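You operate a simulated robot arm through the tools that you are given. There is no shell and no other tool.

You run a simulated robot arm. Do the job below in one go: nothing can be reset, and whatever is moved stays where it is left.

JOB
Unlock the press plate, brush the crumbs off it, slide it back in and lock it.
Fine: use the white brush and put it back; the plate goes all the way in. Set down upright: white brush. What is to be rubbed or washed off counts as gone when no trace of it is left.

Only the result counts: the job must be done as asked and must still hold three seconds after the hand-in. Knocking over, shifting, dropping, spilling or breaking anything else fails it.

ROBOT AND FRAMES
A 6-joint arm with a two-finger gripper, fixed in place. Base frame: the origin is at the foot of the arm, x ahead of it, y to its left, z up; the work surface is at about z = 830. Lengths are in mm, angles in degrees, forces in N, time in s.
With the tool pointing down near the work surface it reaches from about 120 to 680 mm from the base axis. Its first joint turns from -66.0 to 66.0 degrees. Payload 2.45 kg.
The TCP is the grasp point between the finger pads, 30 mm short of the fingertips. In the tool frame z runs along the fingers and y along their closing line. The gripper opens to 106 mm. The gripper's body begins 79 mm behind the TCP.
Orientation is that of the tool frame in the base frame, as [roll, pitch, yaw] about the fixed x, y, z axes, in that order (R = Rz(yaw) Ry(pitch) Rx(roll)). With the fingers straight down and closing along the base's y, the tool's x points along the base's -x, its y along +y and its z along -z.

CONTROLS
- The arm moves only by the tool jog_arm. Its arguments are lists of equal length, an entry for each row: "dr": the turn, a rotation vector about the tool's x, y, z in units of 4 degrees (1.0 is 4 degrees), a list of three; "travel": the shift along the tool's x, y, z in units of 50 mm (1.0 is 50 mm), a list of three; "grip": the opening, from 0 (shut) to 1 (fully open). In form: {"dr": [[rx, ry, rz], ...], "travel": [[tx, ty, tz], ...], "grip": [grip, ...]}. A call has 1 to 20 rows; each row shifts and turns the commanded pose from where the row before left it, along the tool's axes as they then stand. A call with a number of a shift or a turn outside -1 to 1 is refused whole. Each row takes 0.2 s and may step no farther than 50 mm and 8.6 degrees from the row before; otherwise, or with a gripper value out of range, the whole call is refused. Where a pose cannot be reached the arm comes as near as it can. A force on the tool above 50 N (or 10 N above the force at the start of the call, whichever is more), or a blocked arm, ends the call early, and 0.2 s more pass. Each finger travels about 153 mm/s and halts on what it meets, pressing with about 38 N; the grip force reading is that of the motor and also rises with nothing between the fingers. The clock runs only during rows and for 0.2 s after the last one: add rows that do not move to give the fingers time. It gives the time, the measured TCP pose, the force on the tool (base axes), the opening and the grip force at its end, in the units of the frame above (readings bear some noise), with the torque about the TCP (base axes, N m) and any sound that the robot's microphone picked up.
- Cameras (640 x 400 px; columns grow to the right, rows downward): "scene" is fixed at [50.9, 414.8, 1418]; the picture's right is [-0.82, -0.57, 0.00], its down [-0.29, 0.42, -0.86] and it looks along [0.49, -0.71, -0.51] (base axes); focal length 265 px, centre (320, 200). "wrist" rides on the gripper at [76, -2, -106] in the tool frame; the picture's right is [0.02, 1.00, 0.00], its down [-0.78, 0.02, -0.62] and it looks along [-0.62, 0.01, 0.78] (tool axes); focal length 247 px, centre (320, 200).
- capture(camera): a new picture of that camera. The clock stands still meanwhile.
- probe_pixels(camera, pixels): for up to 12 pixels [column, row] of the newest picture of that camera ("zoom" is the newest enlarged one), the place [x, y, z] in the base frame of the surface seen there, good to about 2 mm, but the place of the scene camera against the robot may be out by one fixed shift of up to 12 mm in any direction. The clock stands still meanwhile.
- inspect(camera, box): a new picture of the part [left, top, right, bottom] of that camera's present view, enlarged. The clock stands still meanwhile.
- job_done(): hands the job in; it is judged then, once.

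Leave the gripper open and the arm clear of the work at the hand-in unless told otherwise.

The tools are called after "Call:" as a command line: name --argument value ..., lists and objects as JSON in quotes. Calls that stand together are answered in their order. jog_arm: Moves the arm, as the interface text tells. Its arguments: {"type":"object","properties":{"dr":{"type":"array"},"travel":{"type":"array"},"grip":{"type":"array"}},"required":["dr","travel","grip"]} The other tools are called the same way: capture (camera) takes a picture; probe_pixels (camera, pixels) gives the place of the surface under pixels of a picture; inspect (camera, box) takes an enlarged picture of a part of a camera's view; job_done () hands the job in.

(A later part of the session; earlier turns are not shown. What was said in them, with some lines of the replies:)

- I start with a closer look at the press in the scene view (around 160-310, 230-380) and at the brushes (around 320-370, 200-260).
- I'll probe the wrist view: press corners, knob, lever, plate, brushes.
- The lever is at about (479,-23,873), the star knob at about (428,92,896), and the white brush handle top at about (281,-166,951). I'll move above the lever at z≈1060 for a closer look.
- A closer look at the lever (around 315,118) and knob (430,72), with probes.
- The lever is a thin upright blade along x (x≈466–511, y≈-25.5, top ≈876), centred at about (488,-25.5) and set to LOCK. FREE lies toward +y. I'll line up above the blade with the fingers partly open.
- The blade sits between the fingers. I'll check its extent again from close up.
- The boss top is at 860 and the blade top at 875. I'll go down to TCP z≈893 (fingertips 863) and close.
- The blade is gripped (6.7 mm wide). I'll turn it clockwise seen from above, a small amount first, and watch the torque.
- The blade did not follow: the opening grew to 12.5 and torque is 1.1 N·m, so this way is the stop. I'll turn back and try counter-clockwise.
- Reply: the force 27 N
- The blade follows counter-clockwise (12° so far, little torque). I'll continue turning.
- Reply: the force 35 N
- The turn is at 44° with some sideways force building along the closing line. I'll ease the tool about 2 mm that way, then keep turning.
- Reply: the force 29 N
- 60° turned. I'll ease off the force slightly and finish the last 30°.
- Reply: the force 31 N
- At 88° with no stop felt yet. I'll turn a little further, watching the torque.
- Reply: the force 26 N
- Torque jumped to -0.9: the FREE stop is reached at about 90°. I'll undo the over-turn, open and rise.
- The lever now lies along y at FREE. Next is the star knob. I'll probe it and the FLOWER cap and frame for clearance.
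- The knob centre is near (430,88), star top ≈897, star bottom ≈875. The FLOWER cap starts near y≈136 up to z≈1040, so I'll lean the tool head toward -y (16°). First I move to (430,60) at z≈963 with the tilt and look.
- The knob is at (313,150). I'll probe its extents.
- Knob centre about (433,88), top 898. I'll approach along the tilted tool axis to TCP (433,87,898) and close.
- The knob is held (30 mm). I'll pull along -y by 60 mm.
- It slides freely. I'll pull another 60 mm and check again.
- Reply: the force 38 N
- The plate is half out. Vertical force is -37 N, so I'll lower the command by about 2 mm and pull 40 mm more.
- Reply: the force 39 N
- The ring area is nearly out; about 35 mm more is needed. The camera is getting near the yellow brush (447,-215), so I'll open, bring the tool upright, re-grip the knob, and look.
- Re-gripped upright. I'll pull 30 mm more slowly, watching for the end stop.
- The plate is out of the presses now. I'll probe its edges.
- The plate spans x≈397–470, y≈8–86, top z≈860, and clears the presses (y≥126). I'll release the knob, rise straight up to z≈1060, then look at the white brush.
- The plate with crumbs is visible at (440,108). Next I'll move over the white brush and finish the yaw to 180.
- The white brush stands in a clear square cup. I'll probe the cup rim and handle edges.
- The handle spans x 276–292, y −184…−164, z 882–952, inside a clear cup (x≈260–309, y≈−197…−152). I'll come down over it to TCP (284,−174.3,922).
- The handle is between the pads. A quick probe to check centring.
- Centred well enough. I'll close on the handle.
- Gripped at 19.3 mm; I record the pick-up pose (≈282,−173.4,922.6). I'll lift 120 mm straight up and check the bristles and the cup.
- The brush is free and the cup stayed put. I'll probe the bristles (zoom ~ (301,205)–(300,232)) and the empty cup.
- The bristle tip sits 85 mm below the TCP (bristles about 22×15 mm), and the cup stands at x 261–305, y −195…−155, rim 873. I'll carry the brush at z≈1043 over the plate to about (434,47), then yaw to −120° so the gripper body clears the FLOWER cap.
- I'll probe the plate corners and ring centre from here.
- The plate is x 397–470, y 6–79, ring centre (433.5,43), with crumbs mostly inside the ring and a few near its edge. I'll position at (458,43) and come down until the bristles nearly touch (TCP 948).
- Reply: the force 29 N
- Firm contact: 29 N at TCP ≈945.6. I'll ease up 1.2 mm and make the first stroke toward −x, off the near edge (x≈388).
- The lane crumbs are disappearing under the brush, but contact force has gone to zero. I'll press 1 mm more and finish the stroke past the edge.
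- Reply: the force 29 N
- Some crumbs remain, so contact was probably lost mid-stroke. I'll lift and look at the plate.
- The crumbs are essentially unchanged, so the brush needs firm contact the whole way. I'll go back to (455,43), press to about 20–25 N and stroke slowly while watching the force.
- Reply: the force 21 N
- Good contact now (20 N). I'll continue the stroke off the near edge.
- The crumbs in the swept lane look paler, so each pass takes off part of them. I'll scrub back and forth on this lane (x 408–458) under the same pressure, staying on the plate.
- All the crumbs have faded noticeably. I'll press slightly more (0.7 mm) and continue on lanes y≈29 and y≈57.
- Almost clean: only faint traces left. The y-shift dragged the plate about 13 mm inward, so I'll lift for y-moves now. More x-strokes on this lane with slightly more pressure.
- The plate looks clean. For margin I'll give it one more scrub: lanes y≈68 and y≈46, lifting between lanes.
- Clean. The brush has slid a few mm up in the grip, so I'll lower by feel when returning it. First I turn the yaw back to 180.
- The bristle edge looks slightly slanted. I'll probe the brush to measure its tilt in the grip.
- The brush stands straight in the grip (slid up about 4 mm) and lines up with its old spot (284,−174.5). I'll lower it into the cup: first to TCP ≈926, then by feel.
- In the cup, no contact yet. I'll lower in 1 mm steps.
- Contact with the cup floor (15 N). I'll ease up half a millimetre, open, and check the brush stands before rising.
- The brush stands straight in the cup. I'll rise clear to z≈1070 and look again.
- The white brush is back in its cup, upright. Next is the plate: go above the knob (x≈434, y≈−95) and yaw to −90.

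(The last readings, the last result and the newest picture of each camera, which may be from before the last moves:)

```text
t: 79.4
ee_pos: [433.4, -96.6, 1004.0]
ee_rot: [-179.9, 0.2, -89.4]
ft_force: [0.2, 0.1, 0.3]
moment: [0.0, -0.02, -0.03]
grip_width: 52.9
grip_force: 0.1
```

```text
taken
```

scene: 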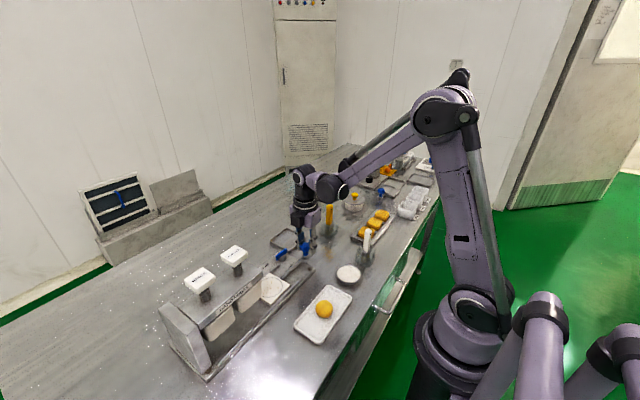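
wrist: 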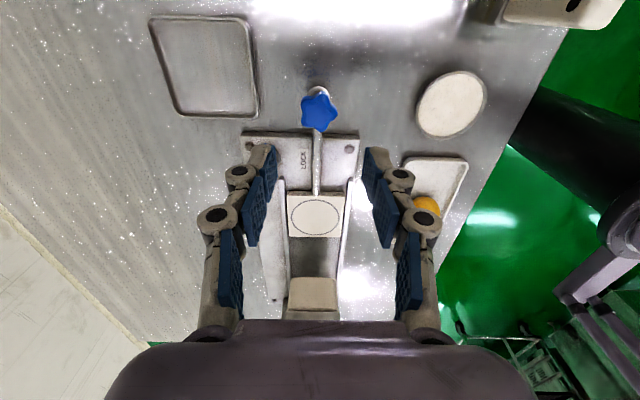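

The knob is at (318,110). I'll probe it for its exact place.

Call:
probe_pixels --camera "wrist" --pixels '[[318, 100], [318, 110], [318, 122], [305, 110], [331, 110], [320, 90], [318, 195], [318, 215], [318, 234]]'

Call:
inspect --camera "wrist" --box '[270, 180, 370, 250]'

```text
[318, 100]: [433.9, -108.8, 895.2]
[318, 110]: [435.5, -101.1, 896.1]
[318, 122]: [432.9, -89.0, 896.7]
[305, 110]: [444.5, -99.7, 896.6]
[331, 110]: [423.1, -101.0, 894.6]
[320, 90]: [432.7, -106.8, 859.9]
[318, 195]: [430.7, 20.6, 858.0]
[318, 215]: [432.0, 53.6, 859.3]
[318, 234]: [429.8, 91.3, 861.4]
```

```text
5.71 times, centred on (320, 215) of wrist
```

zoom: 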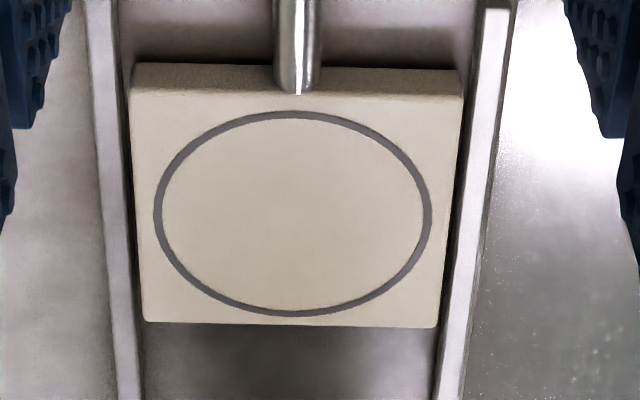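

The plate is spotless. The knob centre is about (433.5,−99). I'll descend, grip, and push +y by 60 mm.

Call:
jog_arm --dr '[[0, 0, 0], [0, 0, 0], [0, 0, 0], [0, 0, 0], [0, 0, 0], [0, 0, 0], [0, 0, 0]]' --travel '[[0.05, 0, 0.6], [0, 0, 0.6], [0, 0, 0.5], [0, 0, 0.42], [0, 0, 0], [0, 0, 0], [0, 0, 0]]' --grip '[0.5, 0.5, 0.5, 0.5, 0, 0, 0]'

Call:
jog_arm --dr '[[0, 0, 0], [0, 0, 0], [0, 0, 0], [0, 0, 0]]' --travel '[[-0.3, 0, 0], [-0.3, 0, 0], [-0.3, 0, 0], [-0.3, 0, 0]]' --grip '[0, 0, 0, 0]'

Call:
capture --camera "wrist"

```text
t: 81.0
ee_pos: [434.8, -100.0, 896.6]
ee_rot: [-179.5, 0.1, -89.6]
ft_force: [23.3, -0.2, 14.6]
moment: [0.28, -0.1, -0.22]
grip_width: 30.0
grip_force: 46.0
```

```text
t: 82.0
ee_pos: [433.6, -39.7, 896.6]
ee_rot: [-179.7, 0.0, -89.6]
ft_force: [19.3, -0.6, 28.8]
moment: [-0.29, -0.26, -0.14]
grip_width: 30.4
grip_force: 44.7
```

```text
taken
```

wrist: 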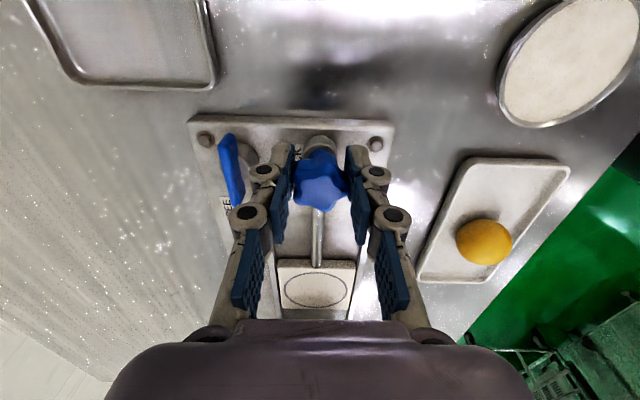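

Sliding well. I'll open, tilt the head 16° toward −y again, re-grip and push further.

Call:
jog_arm --dr '[[0, 0, 0], [0, 0, 0], [0, -1, 0], [0, -1, 0], [0, -1, 0], [0, -1, 0], [0, 0, 0], [0, 0, 0], [0, 0, 0]]' --travel '[[0, 0, 0], [0, 0, 0], [0, -0.02, -0.02], [0, 0, 0], [0, 0, 0], [0, 0, 0], [0, 0, 0], [0, 0, 0], [0, 0, 0]]' --grip '[0.45, 0.45, 0.45, 0.45, 0.45, 0.45, 0, 0, 0]'

Call:
jog_arm --dr '[[0, 0, 0], [0, 0, 0], [0, 0, 0], [0, 0, 0], [0, 0, 0], [0, 0, 0]]' --travel '[[-0.288, 0, 0.083], [-0.288, 0, 0.083], [-0.288, 0, 0.083], [-0.288, 0, 0.083], [-0.288, 0, 0.083], [-0.288, 0, 0.083]]' --grip '[0, 0, 0, 0, 0, 0]'

Call:
capture --camera "wrist"

Call:
inspect --camera "scene" --box '[150, 180, 350, 390]'

```text
t: 84.0
ee_pos: [435.6, -38.0, 898.8]
ee_rot: [-179.7, 16.1, -89.6]
ft_force: [7.1, -0.6, 9.9]
moment: [0.22, -0.13, -0.16]
grip_width: 30.3
grip_force: 45.2
```

```text
t: 85.4
ee_pos: [434.6, 51.7, 898.1]
ee_rot: [-179.8, 16.0, -89.6]
ft_force: [13.2, -1.0, 6.5]
moment: [-0.01, -0.03, -0.07]
grip_width: 30.2
grip_force: 45.0
```

```text
taken
```

wrist: 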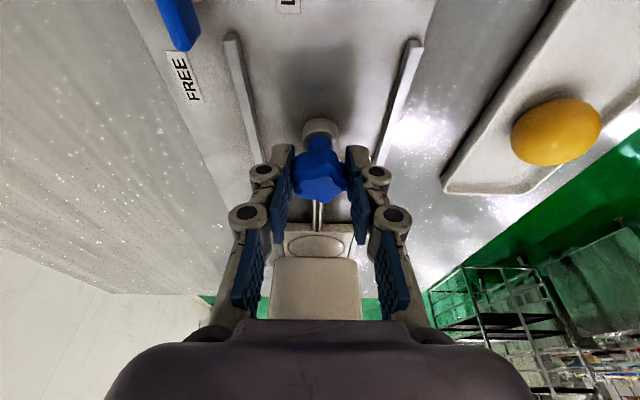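

```text
1.90 times, centred on (250, 285) of scene
```

zoom: 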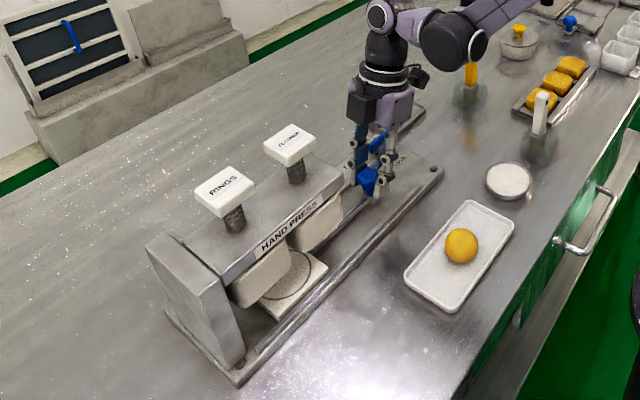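

About 36 mm to go. I'll push 30 mm, then small steps to feel the end stop.

Call:
jog_arm --dr '[[0, 0, 0], [0, 0, 0], [0, 0, 0]]' --travel '[[-0.192, 0, 0.055], [-0.192, 0, 0.055], [-0.192, 0, 0.055]]' --grip '[0, 0, 0]'

Call:
jog_arm --dr '[[0, 0, 0], [0, 0, 0]]' --travel '[[-0.0385, 0, 0.011], [-0.0385, 0, 0.011]]' --grip '[0, 0]'

Call:
jog_arm --dr '[[0, 0, 0], [0, 0, 0]]' --travel '[[-0.0385, 0, 0.011], [-0.0385, 0, 0.011]]' --grip '[0, 0]'

```text
t: 86.2
ee_pos: [433.6, 82.9, 898.4]
ee_rot: [-179.7, 16.0, -89.5]
ft_force: [14.7, 1.4, -9.3]
moment: [-0.76, -0.2, -0.16]
grip_width: 30.3
grip_force: 45.1
```

```text
t: 86.8
ee_pos: [434.1, 85.7, 898.8]
ee_rot: [-179.9, 16.0, -89.7]
ft_force: [15.0, -12.3, -9.3]
moment: [0.89, -0.22, -0.13]
grip_width: 30.3
grip_force: 45.5
```

```text
t: 87.4
ee_pos: [435.2, 86.5, 897.9]
ee_rot: [-179.8, 15.5, -89.9]
ft_force: [13.1, -31.9, -0.1]
moment: [-0.03, -0.3, -0.13]
grip_width: 30.1
grip_force: 45.2
```

The stop is reached (−32 N in y at y≈86.5, the same place as at the start). I'll open and back out along the tool axis.

Call:
jog_arm --dr '[[0, 0, 0], [0, 0, 0], [0, 0, 0], [0, 0, 0], [0, 0, 0]]' --travel '[[0, 0, 0], [0, 0, 0], [0, 0, -0.4], [0, 0, -0.6], [0, 0, -0.6]]' --grip '[0.5, 0.5, 0.5, 0.5, 0.5]'

Call:
capture --camera "wrist"

Call:
inspect --camera "scene" --box '[150, 220, 320, 390]'

```text
t: 88.6
ee_pos: [434.3, 69.5, 972.6]
ee_rot: [-179.8, 16.1, -89.6]
ft_force: [-0.1, -0.4, 0.3]
moment: [-0.01, 0.01, 0.01]
grip_width: 53.1
grip_force: 0.0
```

```text
taken
```

wrist: 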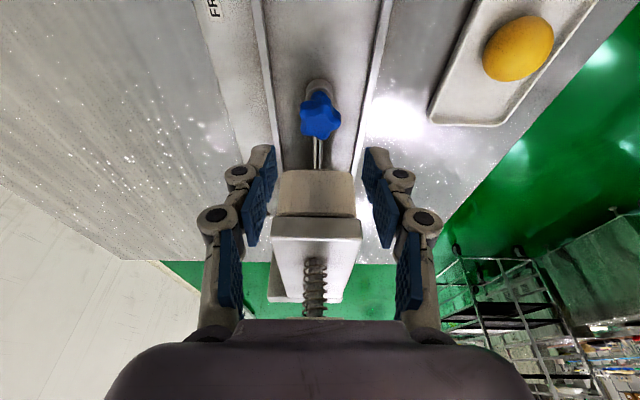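

```text
2.35 times, centred on (235, 305) of scene
```

zoom: 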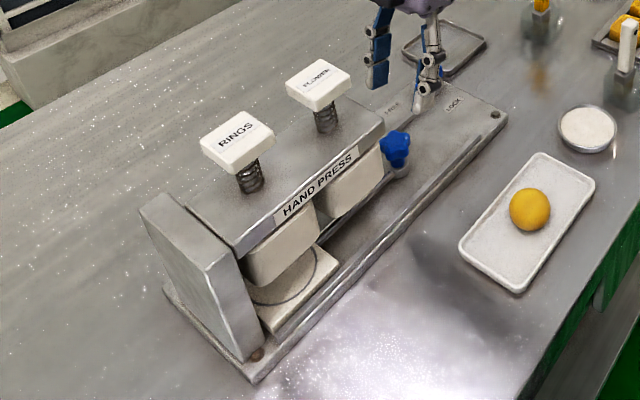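

The plate is fully in and clean. Next is the lever: back off to −y, bring the tool upright and move above the lever at yaw −90.

Call:
jog_arm --dr '[[0, 0, 0], [0, 0, 0], [0, 0, 0], [0, 0, 0], [0, 0, 0], [0, 1, 0], [0, 1, 0], [0, 1, 0], [0, 1, 0], [0, 0, 0], [0, 0, 0]]' --travel '[[0.385, 0, -0.11], [0.385, 0, -0.11], [0.385, 0, -0.11], [0.385, 0, -0.11], [0.288, 0, -0.083], [0, 0, 0], [0, 0, 0], [0, 0, 0], [0, 0, 0], [0, -0.56, 0], [0, -0.56, 0]]' --grip '[0.4, 0.4, 0.4, 0.4, 0.4, 0.4, 0.4, 0.4, 0.4, 0.4, 0.4]'

Call:
capture --camera "wrist"

```text
t: 91.0
ee_pos: [491.4, -24.1, 975.3]
ee_rot: [-179.9, 0.0, -89.6]
ft_force: [0.6, 0.2, 0.4]
moment: [0.01, 0.01, -0.03]
grip_width: 42.5
grip_force: 0.1
```

```text
taken
```

wrist: 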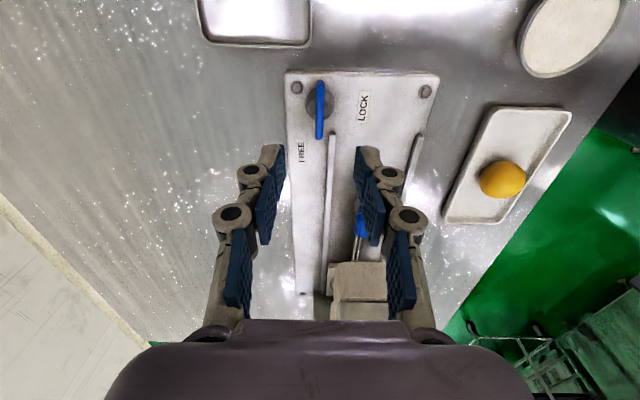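

Call:
probe_pixels --camera "wrist" --pixels '[[320, 85], [320, 95], [320, 110], [320, 125], [320, 135], [330, 108], [310, 108], [320, 137]]'

Call:
inspect --camera "wrist" --box '[280, 65, 380, 155]'

```text
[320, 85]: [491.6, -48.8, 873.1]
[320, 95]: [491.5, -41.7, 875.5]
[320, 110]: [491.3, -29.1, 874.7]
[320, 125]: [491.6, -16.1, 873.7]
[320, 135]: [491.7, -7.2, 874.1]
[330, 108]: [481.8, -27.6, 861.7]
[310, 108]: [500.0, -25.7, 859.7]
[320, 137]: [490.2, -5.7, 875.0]
```

```text
4.44 times, centred on (330, 110) of wrist
```

zoom: 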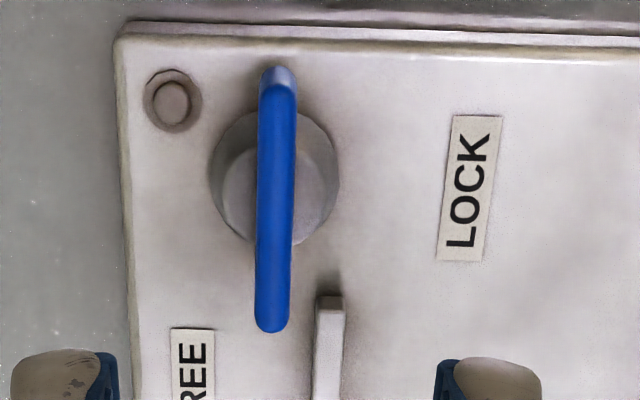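

The blade is along y, centred at (491,−27.5), top 875. I'll descend to TCP 893, grip it and start turning clockwise.

Call:
jog_arm --dr '[[0, 0, 0], [0, 0, 0], [0, 0, 0], [0, 0, 0], [0, 0, 0], [0, 0, 0]]' --travel '[[0.068, 0, 0.6], [0, 0, 0.6], [0, 0, 0.43], [0, 0, 0], [0, 0, 0], [0, 0, 0]]' --grip '[0.4, 0.4, 0.4, 0, 0, 0]'

Call:
jog_arm --dr '[[0, 0, 1], [0, 0, 1], [0, 0, 1], [0, 0, 1], [0, 0, 1], [0, 0, 1]]' --travel '[[0, 0, 0], [0, 0, 0], [0, 0, 0], [0, 0, 0], [0, 0, 0], [0, 0, 0]]' --grip '[0, 0, 0, 0, 0, 0]'

```text
t: 92.4
ee_pos: [491.7, -28.1, 891.8]
ee_rot: [-179.8, 0.1, -89.6]
ft_force: [8.5, -0.1, 1.6]
moment: [-0.05, -0.24, -0.23]
grip_width: 7.1
grip_force: 34.8
```

```text
t: 93.8
ee_pos: [490.8, -28.5, 893.8]
ee_rot: [-179.9, 0.3, -113.7]
ft_force: [13.0, 13.9, -16.8]
moment: [0.38, -0.34, 0.0]
grip_width: 7.1
grip_force: 34.9
```

It turns freely (24°). I'll continue.

Call:
jog_arm --dr '[[0, 0, 1], [0, 0, 1], [0, 0, 1], [0, 0, 1], [0, 0, 1], [0, 0, 1], [0, 0, 1]]' --travel '[[0, 0, 0], [0, 0, 0], [0, 0, 0], [0, 0, 0], [0, 0, 0], [0, 0, 0], [0, 0, 0]]' --grip '[0, 0, 0, 0, 0, 0, 0]'

Call:
jog_arm --dr '[[0, 0, 1], [0, 0, 1], [0, 0, 1], [0, 0, 1], [0, 0, 1], [0, 0, 1], [0, 0, 1]]' --travel '[[0, 0, 0], [0, 0, 0], [0, 0, 0], [0, 0, 0], [0, 0, 0], [0, 0, 0], [0, 0, 0]]' --grip '[0, 0, 0, 0, 0, 0, 0]'

Call:
capture --camera "wrist"

```text
t: 95.4
ee_pos: [489.7, -26.9, 893.7]
ee_rot: [179.7, 0.3, -141.6]
ft_force: [9.2, 19.4, 14.8]
moment: [0.47, -0.22, 0.03]
grip_width: 6.9
grip_force: 35.3
```

```text
t: 97.0
ee_pos: [489.8, -26.7, 893.7]
ee_rot: [179.5, -0.1, -169.7]
ft_force: [-9.1, 21.6, -22.2]
moment: [0.5, 0.19, 0.05]
grip_width: 7.0
grip_force: 35.0
```

```text
taken
```

wrist: 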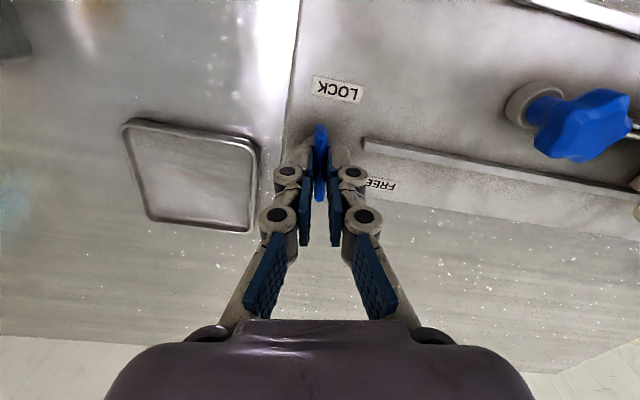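

About 10° left to the LOCK stop. I'll turn on until torque rises.

Call:
jog_arm --dr '[[0, 0, 0.9], [0, 0, 0.9], [0, 0, 0.8]]' --travel '[[0, 0, 0], [0, 0, 0], [0, 0, 0]]' --grip '[0, 0, 0]'

Call:
jog_arm --dr '[[0, 0, 0.6], [0, 0, 0.4]]' --travel '[[0, 0, 0], [0, 0, 0]]' --grip '[0, 0]'

```text
t: 97.8
ee_pos: [488.9, -26.7, 893.9]
ee_rot: [179.4, -0.1, 180.0]
ft_force: [-13.8, 24.0, -6.7]
moment: [0.59, 0.68, 0.09]
grip_width: 6.9
grip_force: 34.9
```

```text
t: 98.4
ee_pos: [489.3, -25.1, 893.9]
ee_rot: [179.5, -0.1, 176.1]
ft_force: [-10.1, 24.7, -1.9]
moment: [0.55, 0.88, 0.89]
grip_width: 7.9
grip_force: 35.6
```

Torque 0.9: the LOCK stop is reached. I'll undo the over-turn, open and rise.

Call:
jog_arm --dr '[[0, 0, -0.5], [0, 0, -0.4], [0, 0, 0], [0, 0, 0], [0, 0, 0], [0, 0, 0], [0, 0, 0]]' --travel '[[0, 0, 0], [0, 0, 0], [0, 0, 0], [0, 0, 0], [0, 0, -0.5], [0, 0, -0.9], [0, 0, -0.9]]' --grip '[0, 0, 0.4, 0.4, 0.4, 0.4, 0.4]'

Call:
jog_arm --dr '[[0, 0, 0], [0, 0, 0], [0, 0, 0], [0, 0, 0]]' --travel '[[0.3, 0.3, -0.8], [0.4, 0.3, -0.8], [0.4, 0.3, -0.8], [0.4, 0.3, -0.8]]' --grip '[1, 1, 1, 1]'

Call:
capture --camera "wrist"

Call:
capture --camera "scene"

Call:
inspect --camera "scene" --box '[150, 220, 320, 390]'

Call:
inspect --camera "wrist" --box '[220, 60, 460, 210]'

```text
t: 100.0
ee_pos: [488.2, -30.4, 1008.3]
ee_rot: [179.9, 0.1, 179.7]
ft_force: [0.2, -0.1, 0.0]
moment: [0.0, -0.05, -0.02]
grip_width: 42.3
grip_force: 0.1
```

```text
t: 101.0
ee_pos: [418.7, 30.1, 1170.1]
ee_rot: [179.8, 0.1, 179.6]
ft_force: [0.1, 0.0, -0.1]
moment: [-0.04, -0.01, 0.0]
grip_width: 105.7
grip_force: 0.1
```

```text
taken
```

wrist: 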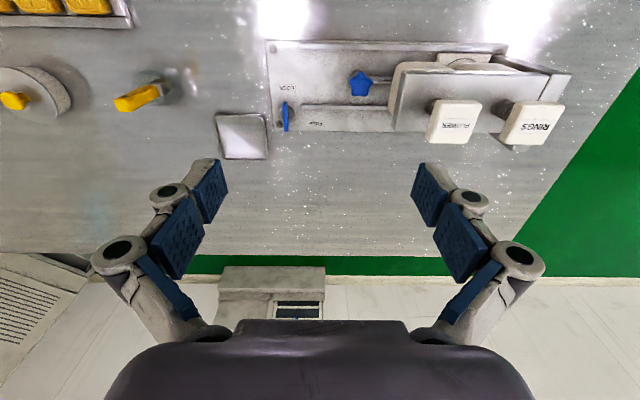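

```text
taken
```

scene: 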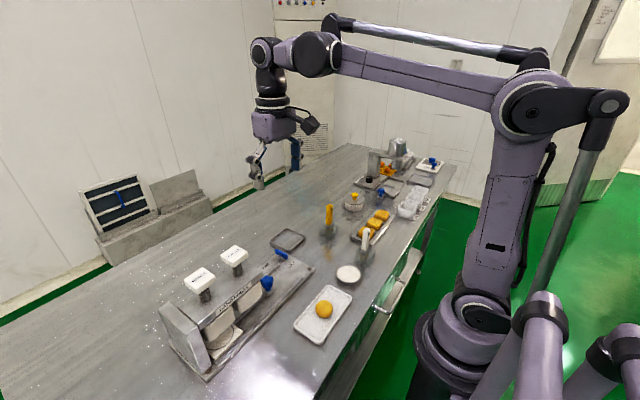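

```text
2.35 times, centred on (235, 305) of scene
```

zoom: 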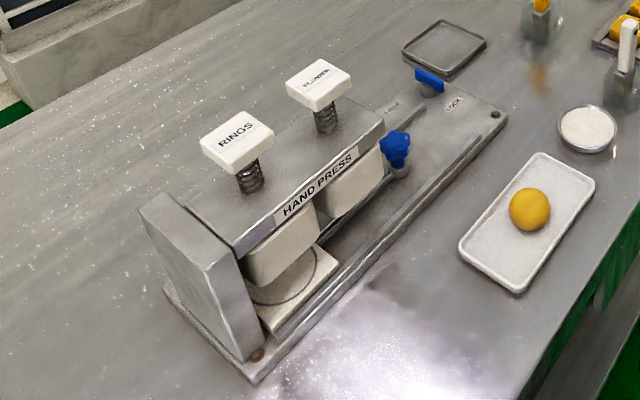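

```text
2.67 times, centred on (340, 135) of wrist
```

zoom: 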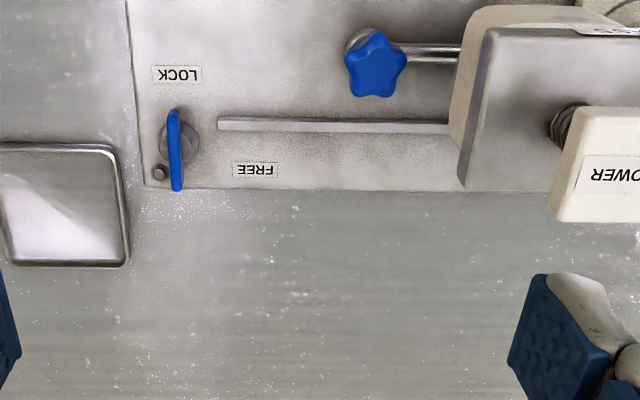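

Lever at LOCK and knob at the same pixels as at the start. A final check of the white brush, the plate corner and the lever.

Call:
inspect --camera "scene" --box '[320, 190, 420, 290]'

Call:
inspect --camera "scene" --box '[190, 300, 250, 370]'

Call:
probe_pixels --camera "scene" --pixels '[[267, 281], [262, 285], [272, 285], [267, 284], [281, 254], [222, 337], [368, 234], [363, 258]]'

Call:
probe_pixels --camera "wrist" --pixels '[[286, 103], [285, 115], [285, 128], [361, 80], [361, 92]]'

```text
4.00 times, centred on (370, 240) of scene
```

zoom: 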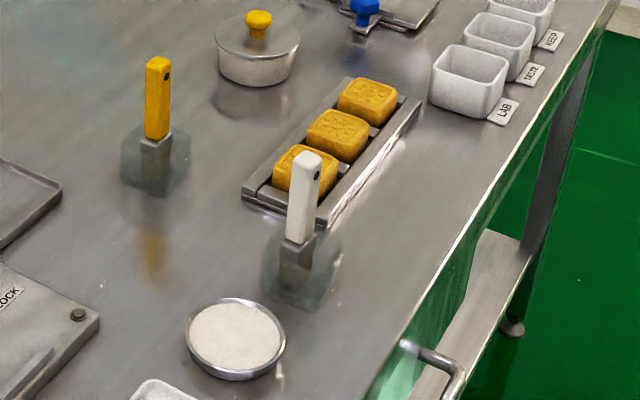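

```text
5.71 times, centred on (220, 335) of scene
```

zoom: 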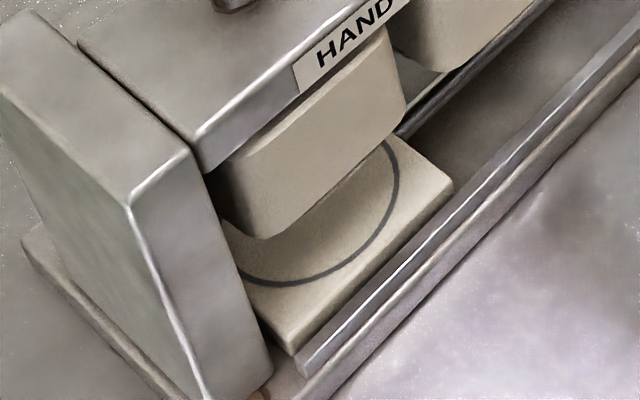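

```text
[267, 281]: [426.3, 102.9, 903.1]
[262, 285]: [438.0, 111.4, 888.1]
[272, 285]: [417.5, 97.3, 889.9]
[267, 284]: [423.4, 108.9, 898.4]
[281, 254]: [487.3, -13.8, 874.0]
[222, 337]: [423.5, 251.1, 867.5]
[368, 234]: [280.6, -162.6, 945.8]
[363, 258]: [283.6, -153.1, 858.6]
```

```text
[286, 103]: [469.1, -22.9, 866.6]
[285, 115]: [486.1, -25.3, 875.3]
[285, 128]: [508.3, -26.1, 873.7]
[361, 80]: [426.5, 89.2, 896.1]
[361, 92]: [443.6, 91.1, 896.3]
```

The plate is fully in, clean and locked. The white brush stands upright in its cup, the gripper is open and the arm is clear. I'm handing in.

Call:
job_done

```text
The job is handed in.
```

The press plate is clean, pushed fully in and locked. The white brush is back in its cup, standing upright.

- **Unlock:** the lever turned 90° to FREE until it hit its stop.
- **Brushing:** I pulled the plate out by the blue star knob and scrubbed it in several passes. Close-up pictures showed no crumbs left on it.
- **Slide in:** I pushed the plate until it met the end stop, and the knob probed at the same place as at the start.
- **Lock:** the lever went back to its LOCK stop, with the blade where it was at the start.
- **Brush:** it sits about where it stood before, turned by only a few degrees about its own axis.

In the last pictures nothing else on the table looked moved. I left the gripper open and the arm well clear of the work.
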